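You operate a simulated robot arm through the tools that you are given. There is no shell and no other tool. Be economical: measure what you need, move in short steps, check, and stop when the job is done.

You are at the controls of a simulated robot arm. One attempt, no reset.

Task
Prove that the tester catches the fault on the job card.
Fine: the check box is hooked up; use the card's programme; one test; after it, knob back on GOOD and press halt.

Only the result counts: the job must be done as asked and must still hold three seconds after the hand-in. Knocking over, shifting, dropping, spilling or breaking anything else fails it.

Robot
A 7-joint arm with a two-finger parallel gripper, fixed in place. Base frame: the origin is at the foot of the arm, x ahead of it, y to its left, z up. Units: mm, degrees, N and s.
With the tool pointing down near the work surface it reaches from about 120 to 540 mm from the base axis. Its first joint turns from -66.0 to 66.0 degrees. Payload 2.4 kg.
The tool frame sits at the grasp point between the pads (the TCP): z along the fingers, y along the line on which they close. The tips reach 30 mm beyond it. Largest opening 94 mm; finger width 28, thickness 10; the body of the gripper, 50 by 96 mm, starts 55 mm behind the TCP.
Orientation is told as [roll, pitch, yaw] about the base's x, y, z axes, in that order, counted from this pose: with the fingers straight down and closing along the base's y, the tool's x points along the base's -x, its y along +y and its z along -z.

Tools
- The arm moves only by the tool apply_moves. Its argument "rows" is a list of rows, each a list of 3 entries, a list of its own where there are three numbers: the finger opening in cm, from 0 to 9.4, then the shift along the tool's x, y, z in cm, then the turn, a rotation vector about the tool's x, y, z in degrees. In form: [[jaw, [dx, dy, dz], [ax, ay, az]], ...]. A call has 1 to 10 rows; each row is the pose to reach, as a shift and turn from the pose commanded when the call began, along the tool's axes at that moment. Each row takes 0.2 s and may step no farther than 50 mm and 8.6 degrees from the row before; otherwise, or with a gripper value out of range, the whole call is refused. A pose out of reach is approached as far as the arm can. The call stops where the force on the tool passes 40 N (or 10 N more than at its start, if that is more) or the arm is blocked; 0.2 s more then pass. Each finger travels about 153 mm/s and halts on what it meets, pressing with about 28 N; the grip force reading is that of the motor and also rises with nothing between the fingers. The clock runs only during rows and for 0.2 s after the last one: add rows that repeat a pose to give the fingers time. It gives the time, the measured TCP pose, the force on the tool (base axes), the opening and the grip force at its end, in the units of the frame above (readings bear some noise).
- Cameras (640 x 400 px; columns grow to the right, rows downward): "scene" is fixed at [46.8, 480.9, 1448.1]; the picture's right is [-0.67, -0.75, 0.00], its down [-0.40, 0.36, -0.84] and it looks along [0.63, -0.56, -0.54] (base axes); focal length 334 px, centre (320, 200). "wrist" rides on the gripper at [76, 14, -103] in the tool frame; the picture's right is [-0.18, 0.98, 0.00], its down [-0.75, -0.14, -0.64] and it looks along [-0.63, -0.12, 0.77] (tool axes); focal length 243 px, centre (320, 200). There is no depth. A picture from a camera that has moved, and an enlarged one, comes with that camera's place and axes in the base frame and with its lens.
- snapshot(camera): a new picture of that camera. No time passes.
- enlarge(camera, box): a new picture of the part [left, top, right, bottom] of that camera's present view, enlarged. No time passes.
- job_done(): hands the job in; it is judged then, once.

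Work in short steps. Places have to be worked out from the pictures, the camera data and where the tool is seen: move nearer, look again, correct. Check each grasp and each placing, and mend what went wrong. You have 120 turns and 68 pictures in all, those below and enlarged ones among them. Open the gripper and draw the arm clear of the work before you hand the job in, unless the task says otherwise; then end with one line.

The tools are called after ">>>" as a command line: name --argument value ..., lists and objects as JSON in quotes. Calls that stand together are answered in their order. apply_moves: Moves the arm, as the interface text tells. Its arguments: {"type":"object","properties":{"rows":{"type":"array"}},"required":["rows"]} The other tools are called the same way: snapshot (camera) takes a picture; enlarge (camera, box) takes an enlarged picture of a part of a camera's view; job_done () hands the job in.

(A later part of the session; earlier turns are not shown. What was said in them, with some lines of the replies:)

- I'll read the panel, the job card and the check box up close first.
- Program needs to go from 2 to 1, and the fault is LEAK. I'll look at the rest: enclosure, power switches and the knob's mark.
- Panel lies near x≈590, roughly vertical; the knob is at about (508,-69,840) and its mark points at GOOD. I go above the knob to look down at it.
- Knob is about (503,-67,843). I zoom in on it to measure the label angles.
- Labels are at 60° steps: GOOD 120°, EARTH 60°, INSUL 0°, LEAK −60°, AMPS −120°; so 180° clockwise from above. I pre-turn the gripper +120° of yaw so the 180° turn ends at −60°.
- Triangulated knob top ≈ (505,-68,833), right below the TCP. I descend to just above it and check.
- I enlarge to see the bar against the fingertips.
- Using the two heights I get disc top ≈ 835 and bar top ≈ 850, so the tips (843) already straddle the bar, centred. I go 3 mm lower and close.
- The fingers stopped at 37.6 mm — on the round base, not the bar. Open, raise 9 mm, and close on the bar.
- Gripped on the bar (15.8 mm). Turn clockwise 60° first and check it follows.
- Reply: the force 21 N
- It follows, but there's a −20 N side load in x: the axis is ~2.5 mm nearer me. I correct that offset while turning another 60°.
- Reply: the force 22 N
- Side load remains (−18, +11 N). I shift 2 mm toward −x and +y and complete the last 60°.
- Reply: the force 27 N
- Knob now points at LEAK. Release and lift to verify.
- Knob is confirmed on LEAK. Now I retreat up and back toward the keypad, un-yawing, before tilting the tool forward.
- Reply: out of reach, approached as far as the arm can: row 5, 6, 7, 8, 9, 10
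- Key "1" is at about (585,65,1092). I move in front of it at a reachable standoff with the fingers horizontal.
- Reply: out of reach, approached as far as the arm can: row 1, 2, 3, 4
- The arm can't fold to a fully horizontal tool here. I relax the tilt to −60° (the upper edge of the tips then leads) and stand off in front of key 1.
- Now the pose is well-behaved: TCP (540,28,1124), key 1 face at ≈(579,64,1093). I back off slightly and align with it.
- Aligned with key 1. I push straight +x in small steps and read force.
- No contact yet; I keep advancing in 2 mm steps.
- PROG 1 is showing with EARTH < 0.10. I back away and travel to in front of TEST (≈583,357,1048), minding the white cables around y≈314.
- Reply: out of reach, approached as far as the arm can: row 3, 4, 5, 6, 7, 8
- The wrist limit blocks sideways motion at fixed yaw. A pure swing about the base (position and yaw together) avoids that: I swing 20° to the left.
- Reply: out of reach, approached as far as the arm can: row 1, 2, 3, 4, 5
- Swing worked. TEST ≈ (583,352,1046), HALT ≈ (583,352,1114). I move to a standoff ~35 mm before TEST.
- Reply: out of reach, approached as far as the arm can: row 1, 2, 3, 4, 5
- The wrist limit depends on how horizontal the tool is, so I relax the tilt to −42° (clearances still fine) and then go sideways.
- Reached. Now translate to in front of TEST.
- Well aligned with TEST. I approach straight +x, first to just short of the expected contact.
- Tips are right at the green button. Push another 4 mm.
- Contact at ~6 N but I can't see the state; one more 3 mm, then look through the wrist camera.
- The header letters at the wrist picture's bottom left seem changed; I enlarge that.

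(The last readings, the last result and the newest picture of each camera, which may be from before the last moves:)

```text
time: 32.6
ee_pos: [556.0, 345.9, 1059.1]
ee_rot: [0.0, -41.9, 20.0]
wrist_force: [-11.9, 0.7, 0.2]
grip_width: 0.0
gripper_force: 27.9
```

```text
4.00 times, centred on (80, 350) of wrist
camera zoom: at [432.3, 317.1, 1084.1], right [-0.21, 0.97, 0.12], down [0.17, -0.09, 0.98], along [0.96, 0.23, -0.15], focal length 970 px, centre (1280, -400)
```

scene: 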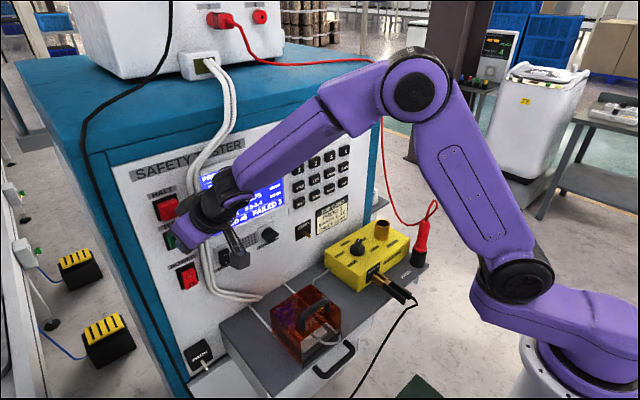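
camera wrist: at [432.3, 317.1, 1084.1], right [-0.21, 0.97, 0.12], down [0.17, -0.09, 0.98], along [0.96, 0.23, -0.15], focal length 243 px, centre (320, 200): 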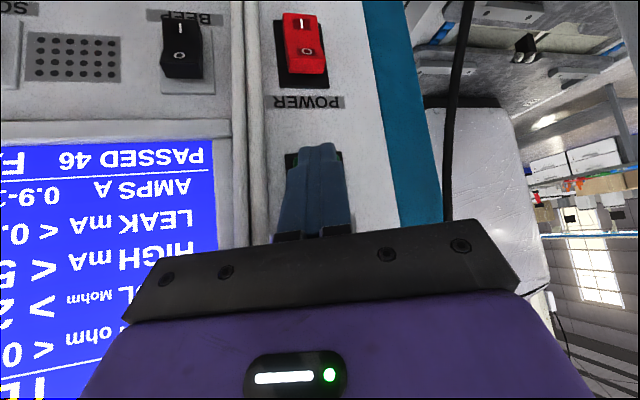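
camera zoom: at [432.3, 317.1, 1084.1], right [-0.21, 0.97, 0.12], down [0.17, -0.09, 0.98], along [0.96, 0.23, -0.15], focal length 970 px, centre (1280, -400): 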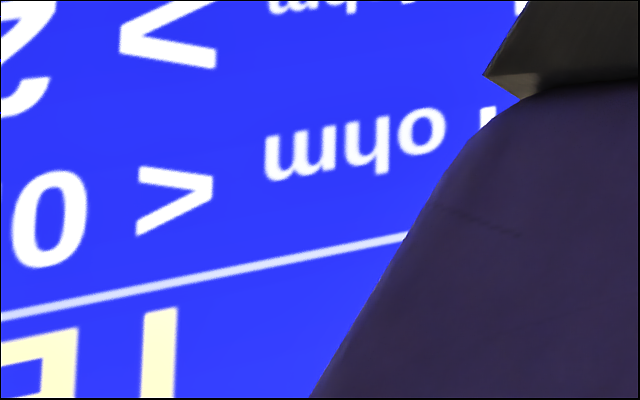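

The header changed to a yellowish "TE…": the test is running. I withdraw without touching anything and watch.

>>> apply_moves --rows '[[0, [1.4, 0.7, -1.25], [0, 0, 0]], [0, [3.5, 1.7, -3.1], [0, 0, 0]], [0, [5.2, 0, -6.5], [0, 0, 0]], [0, [6, -4, -8], [0, 0, 0]]]'

>>> snapshot --camera "scene"

>>> snapshot --camera "wrist"

```text
time: 33.6
ee_pos: [477.4, 277.6, 1078.3]
ee_rot: [0.0, -42.0, 19.9]
wrist_force: [-0.6, 1.0, 0.0]
grip_width: 0.0
gripper_force: 27.9
```

```text
22 pictures are left
```

scene: 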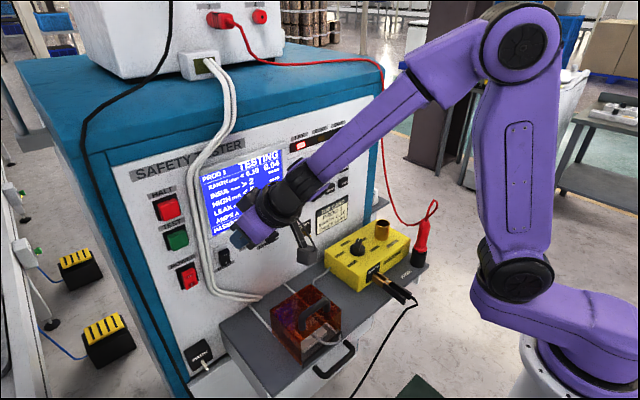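

```text
21 pictures are left
camera wrist: at [354.0, 246.1, 1103.7], right [-0.21, 0.97, 0.12], down [0.17, -0.09, 0.98], along [0.96, 0.22, -0.15], focal length 243 px, centre (320, 200)
```

wrist: 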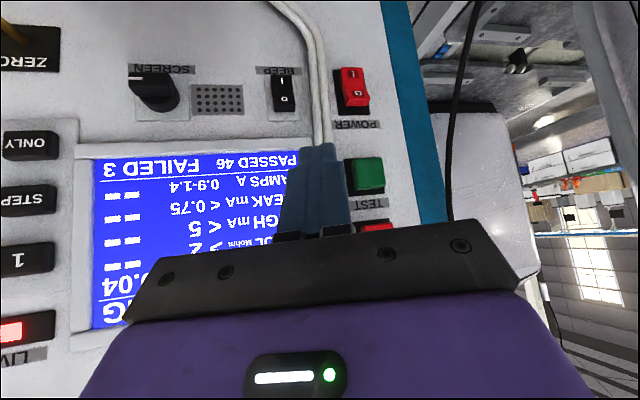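

It's testing (earth 0.04, LIVE lit). While waiting I retreat to the centre and bring the tool back to vertical.

>>> apply_moves --rows '[[0, [1.6, -2.3, -2], [0, 8.4, 0]], [0, [3.2, -4.5, -4], [0, 16.8, 0]], [0, [4.8, -6.8, -6], [0, 25.2, 0]], [0, [6.4, -9.1, -8], [0, 33.6, 0]], [0, [8, -11.4, -10], [0, 42, 0]], [0, [8, -11.4, -10], [0, 42, 0]], [0, [8, -11.4, -10], [0, 42, 0]]]'

>>> snapshot --camera "scene"

```text
time: 35.2
ee_pos: [378.2, 156.3, 1031.5]
ee_rot: [-10.8, -1.7, 28.1]
wrist_force: [2.5, -4.7, 0.4]
grip_width: 0.0
gripper_force: 27.8
out of reach, approached as far as the arm can: row 3, 4, 5, 6, 7
```

```text
20 pictures are left
```

scene: 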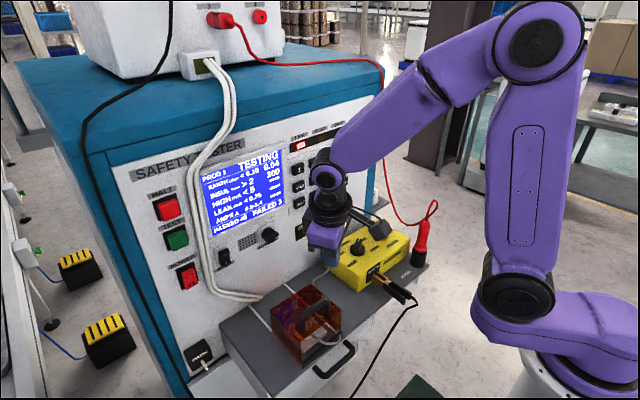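

Insulation read 300; next steps are running. I move on toward the knob, waiting at a distance.

>>> apply_moves --rows '[[2, [-1, -2.6, -0.8], [0, 0, 0]], [3, [-2, -5.2, -1.6], [0, 0, 0]], [3, [-3, -7.8, -2.4], [0, 0, 0]], [3, [-4, -10.5, -3], [0, 0, 0]], [3, [-4, -10.5, -3], [0, 0, 0]]]'

>>> enlarge --camera "scene" --box '[180, 110, 372, 230]'

```text
time: 36.4
ee_pos: [452.8, 38.4, 1071.9]
ee_rot: [-12.8, -2.1, 20.5]
wrist_force: [1.2, 0.2, 0.2]
grip_width: 30.0
gripper_force: 0.1
out of reach, approached as far as the arm can: row 2, 3, 4, 5
```

```text
3.33 times, centred on (276, 170) of scene
camera zoom: at [46.9, 480.8, 1448.1], right [-0.67, -0.75, 0.0], down [-0.4, 0.36, -0.84], along [0.63, -0.56, -0.54], focal length 1115 px, centre (467, 300)
```

zoom: 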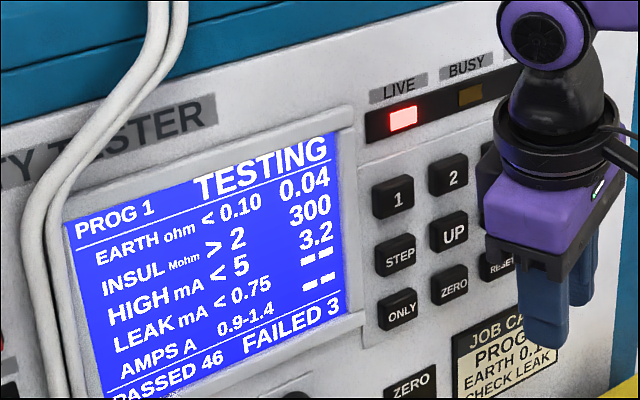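

High 3.2 mA passes; leak is next. I level the tool while waiting.

>>> apply_moves --rows '[[3, [-0.5, 0, 0], [-6.4, 1, 0]], [3, [-1, 0, 0], [-12.8, 2.1, 0]], [3, [-1, 0, 0], [-12.8, 2.1, 0]], [3, [-1, 0, 0], [-12.8, 2.1, 0]], [3, [-1, 0, 0], [-12.8, 2.1, 0]], [3, [-1, 0, 0], [-12.8, 2.1, 0]]]'

>>> enlarge --camera "scene" --box '[180, 110, 372, 230]'

```text
time: 37.8
ee_pos: [453.6, 39.4, 1072.0]
ee_rot: [-12.7, -2.2, 20.4]
wrist_force: [-0.1, 0.7, -0.6]
grip_width: 29.8
gripper_force: 0.1
out of reach, approached as far as the arm can: row 1, 2, 3, 4, 5, 6
```

```text
3.33 times, centred on (276, 170) of scene
camera zoom: at [46.8, 480.9, 1448.1], right [-0.67, -0.75, 0.0], down [-0.4, 0.36, -0.84], along [0.63, -0.56, -0.54], focal length 1115 px, centre (467, 300)
```

zoom: 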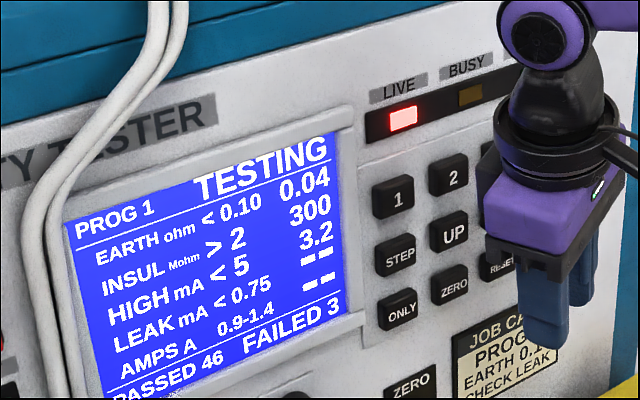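

Tool is at a wrist joint limit in this arm posture. I try levelling while yawing the other way, still waiting for the test.

>>> apply_moves --rows '[[3, [0, 0, 0], [0, 0, 8]], [3, [0, 0, 0], [0, 0, 16]], [3, [0, 0, 0], [0, 0, 24]], [3, [0, 0, 0], [0, 0, 32]]]'

>>> snapshot --camera "scene"

```text
time: 38.8
ee_pos: [452.8, 38.0, 1072.0]
ee_rot: [-9.8, -8.5, -11.2]
wrist_force: [0.7, -0.2, 0.3]
grip_width: 29.9
gripper_force: 0.0
```

```text
17 pictures are left
```

scene: 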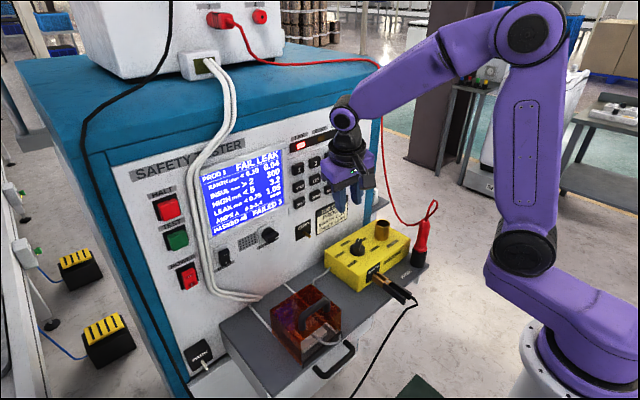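

"FAIL LEAK" (1.05 mA > 0.75) is displayed — the fault is caught. Now I level the tool and head for the knob.

>>> apply_moves --rows '[[3, [0, 0, 0], [-5, 4.2, 0]], [3, [0, 0, 0], [-9.8, 8.5, 0]], [3, [0, 0, 0], [-9.8, 8.5, 0]]]'

>>> enlarge --camera "scene" --box '[180, 110, 372, 230]'

```text
time: 39.6
ee_pos: [452.5, 38.6, 1073.0]
ee_rot: [-9.8, -8.7, -11.1]
wrist_force: [1.1, 0.2, 0.1]
grip_width: 30.1
gripper_force: 0.1
out of reach, approached as far as the arm can: row 1, 2, 3
```

```text
3.33 times, centred on (276, 170) of scene
camera zoom: at [46.8, 480.9, 1448.1], right [-0.67, -0.75, 0.0], down [-0.4, 0.36, -0.84], along [0.63, -0.56, -0.54], focal length 1115 px, centre (467, 300)
```

zoom: 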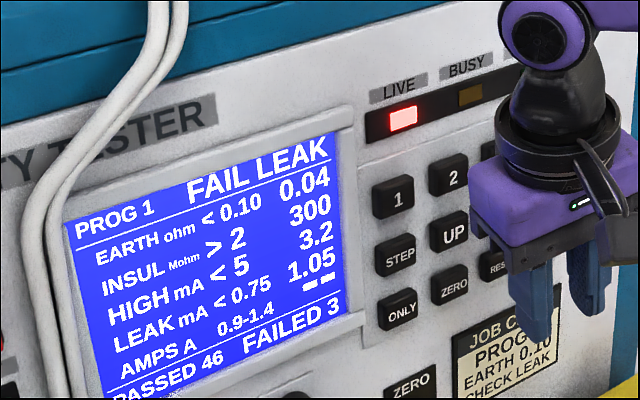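

The wrist roll came back on the wrong side (constant 13° lean toward the right): I must unwind it by looping the tool direction right→up→down. First I back up to a roomier, higher place.

>>> apply_moves --rows '[[3, [1.7, -1.2, -3.3], [0, 0, 0]], [3, [3.4, -2.4, -6.6], [0, 0, 0]], [3, [5.1, -3.6, -9.9], [0, 0, 0]], [3, [6.8, -4.8, -13.2], [0, 0, 0]], [3, [6.8, -4.8, -13.2], [0, 0, 0]]]'

```text
time: 40.8
ee_pos: [340.8, 26.4, 1166.0]
ee_rot: [-11.7, -10.4, -10.7]
wrist_force: [0.3, 0.3, -0.7]
grip_width: 30.1
gripper_force: 0.0
out of reach, approached as far as the arm can: row 1, 2, 3, 4, 5
```

As expected the limit tracks. Now swing the tool right-forward, pivoting about the wrist.

>>> apply_moves --rows '[[3, [-1.9, -0.7, -0.3], [2.6, -7.6, 0]], [3, [-4, -1.4, -1], [5.2, -15.1, 0]], [3, [-6.2, -2.1, -2], [7.8, -22.7, 0]], [3, [-8.4, -2.9, -3.3], [10.4, -30.2, 0]], [3, [-10.6, -3.7, -4.8], [13, -37.8, 0]], [3, [-12.8, -4.4, -6.5], [15.6, -45.4, 0]], [3, [-14.8, -5.1, -8.3], [18.2, -52.9, 0]]]'

>>> snapshot --camera "scene"

```text
time: 42.4
ee_pos: [469.3, -31.8, 1274.5]
ee_rot: [-46.5, -56.3, 17.7]
wrist_force: [-0.3, 0.2, -0.2]
grip_width: 29.9
gripper_force: 0.1
```

```text
15 pictures are left
```

scene: 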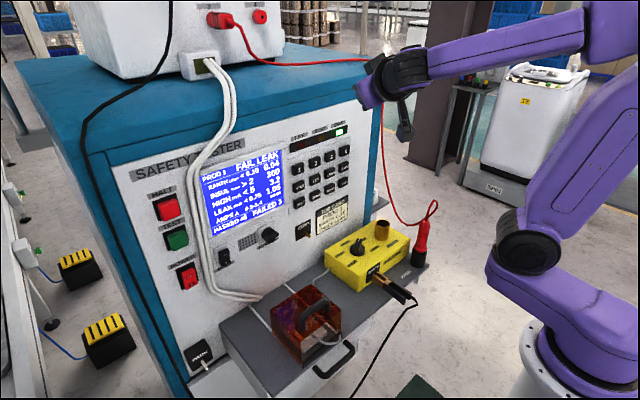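

Reached freely, so the unwinding direction is right (SAFE lamp is also back on). Next, swing up to point forward and slightly upward in the arm's plane.

>>> apply_moves --rows '[[3, [-2.42, 1.29, -0.2], [-3.9, -7.3, 0]], [3, [-4.79, 2.55, -0.8], [-7.8, -14.7, 0]], [3, [-7.06, 3.75, -1.8], [-11.7, -22, 0]], [3, [-9.19, 4.88, -3.1], [-15.6, -29.3, 0]], [3, [-11.1, 5.9, -4.8], [-19.5, -36.6, 0]], [3, [-12.8, 6.8, -6.7], [-23.4, -44, 0]], [3, [-14.2, 7.5, -8.9], [-27.2, -51.2, 0]]]'

>>> snapshot --camera "scene"

```text
time: 44.0
ee_pos: [502.8, 100.4, 1395.4]
ee_rot: [-125.1, -63.1, 133.0]
wrist_force: [-0.4, 0.0, 0.7]
grip_width: 30.1
gripper_force: 0.1
```

```text
14 pictures are left
```

scene: 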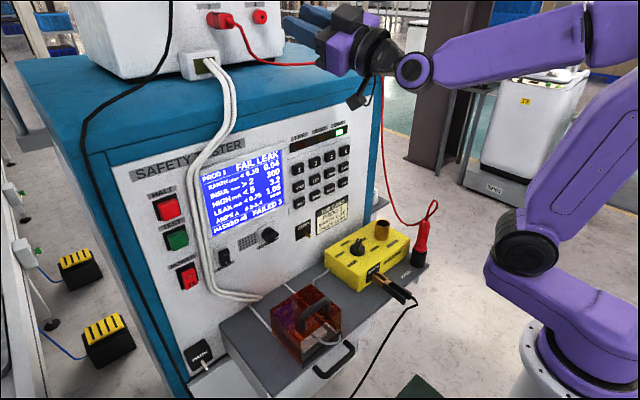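

Reached again with no limit. Now bring the tool straight down in the arm's plane, pivoting about the wrist.

>>> apply_moves --rows '[[3, [2.47, 1.03, -0.19], [-3.1, 7.5, 0]], [3, [4.9, 2.03, -0.75], [-6.2, 15, 0]], [3, [7.22, 2.99, -1.68], [-9.3, 22.5, 0]], [3, [9.41, 3.9, -2.96], [-12.4, 29.9, 0]], [3, [11.4, 4.73, -4.55], [-15.5, 37.4, 0]], [3, [13.17, 5.46, -6.44], [-18.6, 44.9, 0]], [3, [14.67, 6.08, -8.57], [-21.7, 52.4, 0]], [3, [15.88, 6.58, -10.91], [-24.8, 59.9, 0]]]'

```text
time: 45.8
ee_pos: [440.7, 89.4, 1202.2]
ee_rot: [-17.8, -36.5, 39.5]
wrist_force: [0.0, -0.7, -0.3]
grip_width: 29.9
gripper_force: 0.1
```

Good, it came through. Finish the last 40° to vertical.

>>> apply_moves --rows '[[3, [1.5, 0.35, 0], [-3.1, 7.4, 0]], [3, [3, 0.7, 0], [-6.1, 14.8, 0]], [3, [4.5, 1.05, 0], [-9.2, 22.2, 0]], [3, [6, 1.4, -0.2], [-12.2, 29.6, 0]], [3, [7.4, 1.76, -0.43], [-15.3, 37, 0]], [3, [7.4, 1.76, -0.43], [-15.3, 37, 0]]]'

```text
time: 47.2
ee_pos: [386.1, 65.1, 1157.0]
ee_rot: [-0.1, 0.0, 33.6]
wrist_force: [-0.1, 0.2, -0.5]
grip_width: 29.7
gripper_force: 0.1
```

Vertical again and free. Travel to above the knob, yawing to about −60° for the grip.

>>> apply_moves --rows '[[3.2, [-0.24, -1.7, 1.97], [0, 0, 8.5]], [3.2, [-0.47, -3.41, 3.94], [0, 0, 17]], [3.2, [-0.71, -5.11, 5.91], [0, 0, 25.5]], [3.2, [-0.94, -6.82, 7.88], [0, 0, 34]], [3.2, [-1.18, -8.5, 9.85], [0, 0, 42.5]], [3.2, [-1.42, -10.2, 11.8], [0, 0, 51]], [3.2, [-1.65, -11.9, 13.8], [0, 0, 59.5]], [3.2, [-1.89, -13.6, 15.8], [0, 0, 68]], [3.2, [-2.12, -15.3, 17.7], [0, 0, 76.5]], [3.2, [-2.36, -17.05, 19.7], [0, 0, 85]]]'

>>> apply_moves --rows '[[3.2, [0, 0, 0], [0, 0, 8.2]], [3.2, [0, 0, 0], [0, 0, 8.2]]]'

>>> snapshot --camera "wrist"

```text
time: 49.4
ee_pos: [499.5, -64.8, 959.9]
ee_rot: [0.1, -0.2, -51.8]
wrist_force: [0.5, 0.0, -0.2]
grip_width: 32.3
gripper_force: 0.0
```

```text
time: 50.0
ee_pos: [499.8, -64.6, 960.3]
ee_rot: [0.1, -0.1, -59.7]
wrist_force: [-0.1, 0.1, -0.3]
grip_width: 31.7
gripper_force: 0.1
```

```text
13 pictures are left
camera wrist: at [473.6, 8.6, 1062.3], right [0.94, 0.34, 0.0], down [0.26, -0.72, 0.64], along [0.22, -0.61, -0.77], focal length 243 px, centre (320, 200)
```

wrist: 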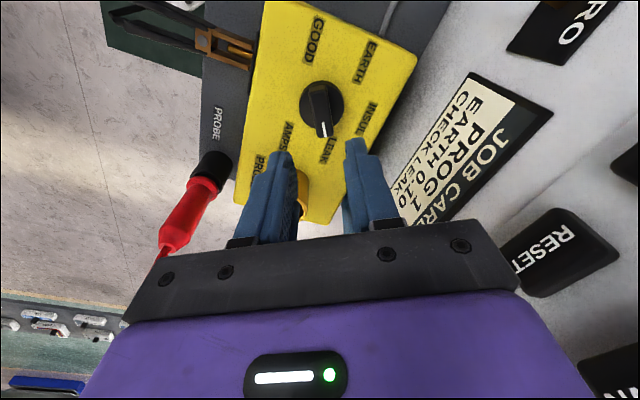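

Aligned over the bar. Descend to the same grip height (877) and close.

>>> apply_moves --rows '[[3.2, [0, 0, 3], [0, 0, 0]], [3.2, [0, 0, 6], [0, 0, 0]], [3.2, [0, 0, 7.5], [0, 0, 0]], [3.2, [0, 0, 8.25], [0, 0, 0]], [2, [0, 0, 8.25], [0, 0, 0]], [0.8, [0, 0, 8.25], [0, 0, 0]], [0.8, [0, 0, 8.25], [0, 0, 0]]]'

```text
time: 51.6
ee_pos: [500.7, -63.7, 877.8]
ee_rot: [0.2, -0.3, -59.6]
wrist_force: [8.9, 4.3, -9.4]
grip_width: 15.8
gripper_force: 45.2
```

Gripped (15.8 mm). Turn counter-clockwise 60°.

>>> apply_moves --rows '[[0.8, [0, 0.1, 0], [0, 0, -8.5]], [0.8, [0, 0.1, 0], [0, 0, -17]], [0.8, [0, 0.1, 0], [0, 0, -25.5]], [0.8, [0, 0.1, 0], [0, 0, -34]], [0.8, [0, 0.1, 0], [0, 0, -42.5]], [0.8, [0, 0.1, 0], [0, 0, -51]], [0.8, [0, 0.1, 0], [0, 0, -59.8]]]'

>>> apply_moves --rows '[[0.8, [0, 0, 0], [0, 0, -8.5]], [0.8, [0, 0, 0], [0, 0, -17]], [0.8, [0, 0, 0], [0, 0, -25.5]], [0.8, [0, 0, 0], [0, 0, -34]], [0.8, [0, 0, 0], [0, 0, -42.5]], [0.8, [0, 0, 0], [0, 0, -51]], [0.8, [0, 0, 0], [0, 0, -59.6]]]'

```text
refused: row 7 steps farther than a row can; nothing moved
```

```text
time: 53.2
ee_pos: [501.4, -64.7, 878.1]
ee_rot: [-0.1, -0.3, 0.1]
wrist_force: [15.8, -4.1, 4.8]
grip_width: 16.0
gripper_force: 45.2
```

One 60° turn done (yaw 0). Continue with a 1.5 mm +x relief.

>>> apply_moves --rows '[[0.8, [-0.15, 0, 0], [0, 0, -8.5]], [0.8, [-0.15, 0, 0], [0, 0, -17]], [0.8, [-0.15, 0, 0], [0, 0, -25.5]], [0.8, [-0.15, 0, 0], [0, 0, -34]], [0.8, [-0.15, 0, 0], [0, 0, -42.5]], [0.8, [-0.15, 0, 0], [0, 0, -51]], [0.8, [-0.15, 0, 0], [0, 0, -59.5]]]'

>>> apply_moves --rows '[[0.8, [0, 0, 0], [0, 0, -8.5]], [0.8, [0, 0, 0], [0, 0, -17]], [0.8, [0, 0, 0], [0, 0, -25.5]], [0.8, [0, 0, 0], [0, 0, -34]], [0.8, [0, 0, 0], [0, 0, -42.5]], [0.8, [0, 0, 0], [0, 0, -51]], [0.8, [0, 0, 0], [0, 0, -59.5]]]'

```text
time: 54.8
ee_pos: [502.1, -65.4, 878.7]
ee_rot: [-0.3, -0.1, 59.5]
wrist_force: [8.9, -15.2, -3.3]
grip_width: 15.6
gripper_force: 45.1
```

```text
time: 56.4
ee_pos: [501.4, -65.0, 879.4]
ee_rot: [-0.1, 0.1, 119.1]
wrist_force: [9.2, -18.4, -0.9]
grip_width: 15.9
gripper_force: 45.1
```

Yaw is now 119°, i.e. GOOD. Release, lift and verify.

>>> apply_moves --rows '[[3.2, [0, 0, 0], [0, 0, 0]], [3.2, [0, 0, 0], [0, 0, 0]], [3.2, [0, 0, -3], [0, 0, 0]], [3.2, [0, 0, -7], [0, 0, 0]], [3.2, [0, 0, -11], [0, 0, 0]]]'

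>>> enlarge --camera "wrist" --box '[220, 40, 412, 160]'

>>> snapshot --camera "scene"

```text
time: 57.6
ee_pos: [500.6, -64.6, 986.9]
ee_rot: [-0.1, 0.0, 119.0]
wrist_force: [0.8, -0.5, 0.0]
grip_width: 32.1
gripper_force: 0.0
```

```text
3.33 times, centred on (316, 100) of wrist
camera zoom: at [524.2, -138.4, 1089.2], right [-0.95, -0.31, 0.0], down [-0.24, 0.73, 0.64], along [-0.2, 0.61, -0.77], focal length 809 px, centre (333, 533)
```

zoom: 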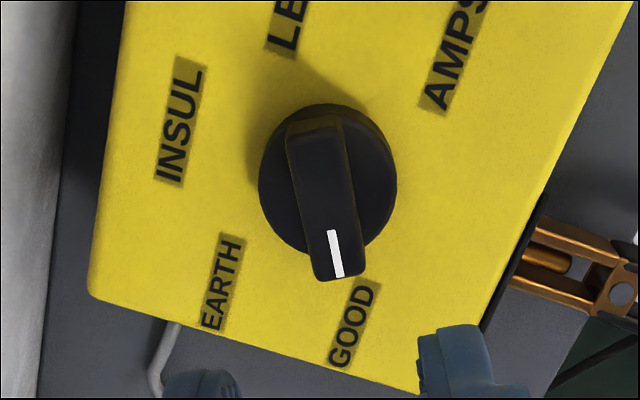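

```text
11 pictures are left
```

scene: 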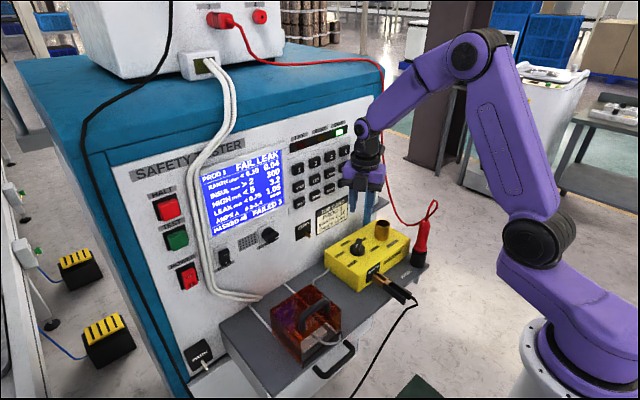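

Knob is back on GOOD and the screen still shows FAIL LEAK. Now I retreat and head to HALT, un-yawing and closing the fingers.

>>> apply_moves --rows '[[2, [-1.83, -0.09, -1.43], [0, 0, 8.5]], [1, [-3.66, -0.19, -2.86], [0, 0, 17]], [0, [-5.5, -0.28, -4.3], [0, 0, 25.5]], [0, [-7.3, -0.37, -5.7], [0, 0, 34]], [0, [-9.15, -0.47, -7.15], [0, 0, 42.5]], [0, [-11, -0.56, -8.6], [0, 0, 51]], [0, [-12.8, -0.65, -10], [0, 0, 59.5]], [0, [-14.6, -0.74, -11.4], [0, 0, 68]], [0, [-16.5, -0.84, -12.9], [0, 0, 76.5]], [0, [-18.3, -0.93, -14.3], [0, 0, 85]]]'

```text
time: 59.8
ee_pos: [420.7, 101.6, 1130.3]
ee_rot: [-0.1, -0.1, 33.9]
wrist_force: [0.0, -0.7, -0.3]
grip_width: 0.0
gripper_force: 28.4
```

Next: sideways to in front of the HALT/TEST column at a safe standoff, yaw to 20°.

>>> apply_moves --rows '[[0, [-2.4, 3.2, -0.2], [0, 0, 3]], [0, [-4.8, 6.4, -0.4], [0, 0, 6]], [0, [-7.2, 9.6, -0.6], [0, 0, 9]], [0, [-9.6, 12.8, -0.8], [0, 0, 12]], [0, [-12, 16, -1], [0, 0, 14]], [0, [-12, 16, -1], [0, 0, 14]]]'

```text
time: 61.2
ee_pos: [430.6, 300.2, 1140.2]
ee_rot: [0.0, -0.1, 19.9]
wrist_force: [0.1, 0.3, -0.5]
grip_width: 0.0
gripper_force: 28.5
```

Tilt forward 42° while moving up to the HALT standoff (510,347,1127).

>>> apply_moves --rows '[[0, [-1.8, 0.34, 0.26], [0, -8.4, 0]], [0, [-3.6, 0.67, 0.5], [0, -16.8, 0]], [0, [-5.4, 1, 0.8], [0, -25.2, 0]], [0, [-7.2, 1.34, 1], [0, -33.6, 0]], [0, [-9, 1.68, 1.3], [0, -42, 0]], [0, [-9, 1.68, 1.3], [0, -42, 0]]]'

>>> snapshot --camera "wrist"

>>> snapshot --camera "scene"

```text
time: 62.6
ee_pos: [510.8, 347.2, 1127.6]
ee_rot: [-0.1, -42.2, 20.1]
wrist_force: [0.9, -0.1, -0.5]
grip_width: 0.2
gripper_force: 27.9
```

```text
10 pictures are left
camera wrist: at [387.6, 317.2, 1151.6], right [-0.21, 0.97, 0.12], down [0.17, -0.09, 0.98], along [0.96, 0.22, -0.14], focal length 243 px, centre (320, 200)
```

wrist: 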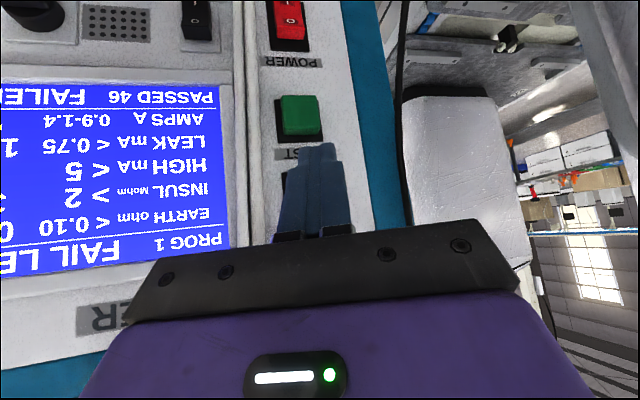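

```text
9 pictures are left
```

scene: 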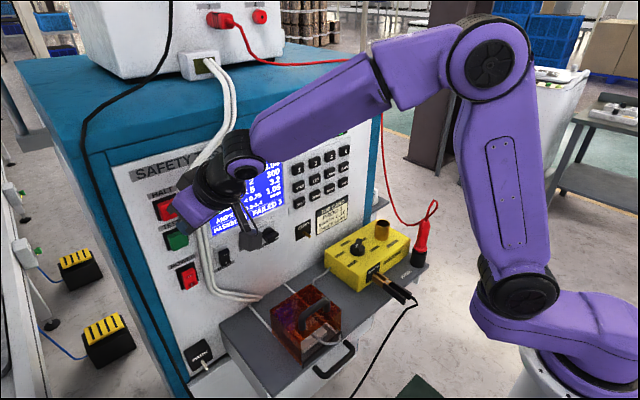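

Aligned with HALT (contact height ≈1114). Press straight in to the same depth that worked on TEST.

>>> apply_moves --rows '[[0, [-1.0, -0.5, 0.9], [0, 0, 0]], [0, [-1.75, -0.86, 1.57], [0, 0, 0]], [0, [-2.37, -1.16, 2.14], [0, 0, 0]], [0, [-2.65, -1.3, 2.39], [0, 0, 0]], [0, [-2.93, -1.44, 2.64], [0, 0, 0]], [0, [-3.14, -1.54, 2.83], [0, 0, 0]]]'

>>> snapshot --camera "wrist"

```text
time: 64.0
ee_pos: [552.8, 347.7, 1127.4]
ee_rot: [-0.2, -42.2, 20.1]
wrist_force: [-7.7, -1.3, -0.3]
grip_width: 0.0
gripper_force: 28.2
```

```text
8 pictures are left
camera wrist: at [431.3, 317.8, 1151.8], right [-0.21, 0.97, 0.12], down [0.17, -0.09, 0.98], along [0.96, 0.22, -0.15], focal length 243 px, centre (320, 200)
```

wrist: 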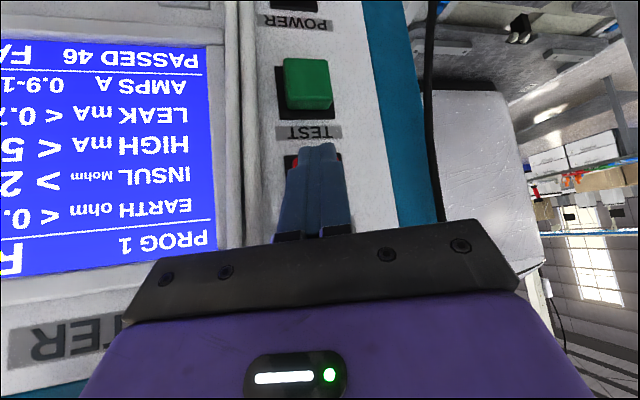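

The header switched (starts with "R"): HALT registered. Withdraw and verify.

>>> apply_moves --rows '[[0, [1.4, 0.7, -1.25], [0, 0, 0]], [0, [3.5, 1.7, -3.1], [0, 0, 0]], [0, [5.2, 0, -6.5], [0, 0, 0]], [0, [6, -4, -8], [0, 0, 0]], [2, [7, -8, -10], [0, 0, 0]], [4, [7, -8, -10], [0, 0, 0]]]'

>>> snapshot --camera "scene"

>>> enlarge --camera "scene" --box '[180, 110, 420, 260]'

```text
time: 65.4
ee_pos: [470.0, 231.2, 1154.5]
ee_rot: [-0.2, -42.1, 20.1]
wrist_force: [-0.2, 0.2, 0.5]
grip_width: 40.1
gripper_force: 0.1
```

```text
7 pictures are left
```

scene: 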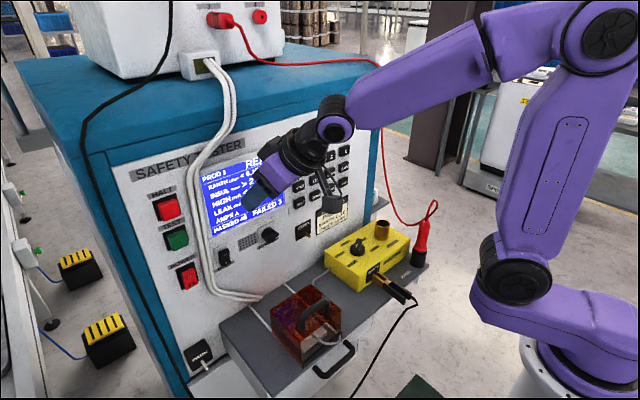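

```text
2.67 times, centred on (300, 185) of scene
camera zoom: at [46.9, 480.8, 1448.1], right [-0.67, -0.75, 0.0], down [-0.4, 0.36, -0.84], along [0.63, -0.56, -0.54], focal length 892 px, centre (373, 240)
```

zoom: 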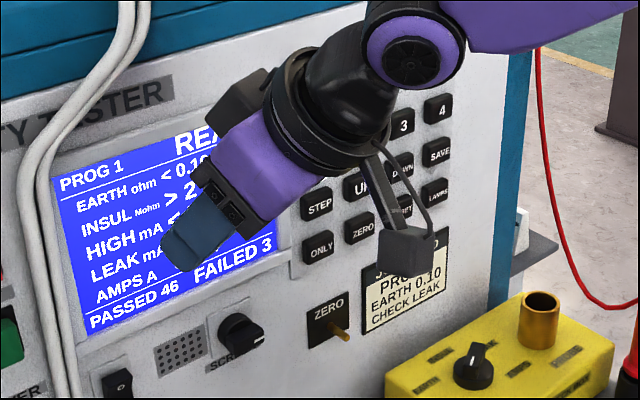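

READY, PROG 1, knob on GOOD. I draw the arm a little farther off before handing in.

>>> apply_moves --rows '[[5, [0, -1, -3], [0, 0, 0]], [5, [0, -2, -6], [0, 0, 0]], [5, [0, -2, -6], [0, 0, 0]]]'

>>> enlarge --camera "scene" --box '[130, 100, 450, 300]'

```text
time: 66.2
ee_pos: [438.5, 199.0, 1200.1]
ee_rot: [-0.1, -42.2, 20.0]
wrist_force: [0.3, 0.2, 0.4]
grip_width: 50.0
gripper_force: 0.1
```

```text
2.00 times, centred on (290, 200) of scene
camera zoom: at [46.8, 480.9, 1448.1], right [-0.67, -0.75, 0.0], down [-0.4, 0.36, -0.84], along [0.63, -0.56, -0.54], focal length 669 px, centre (380, 200)
```

zoom: 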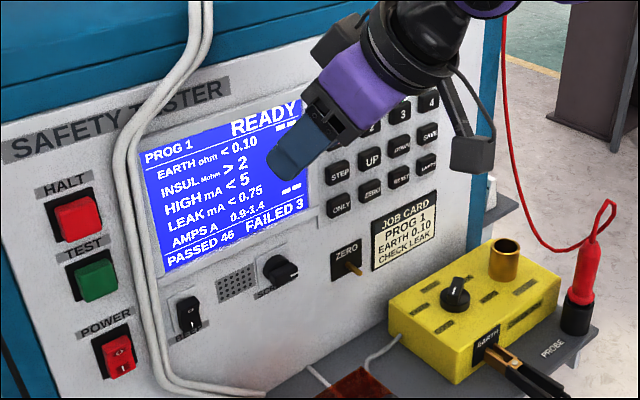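

Everything is in the asked end state and the arm is clear; handing in.

>>> job_done

```text
The job is handed in.
```

The tester caught the fault: one test on PROG 1 with the knob at LEAK ended in FAIL LEAK (1.05 mA against the 0.75 limit). The knob is back on GOOD, HALT is pressed, and the screen shows READY. Its FAILED counter still reads 3, as it did before the test.
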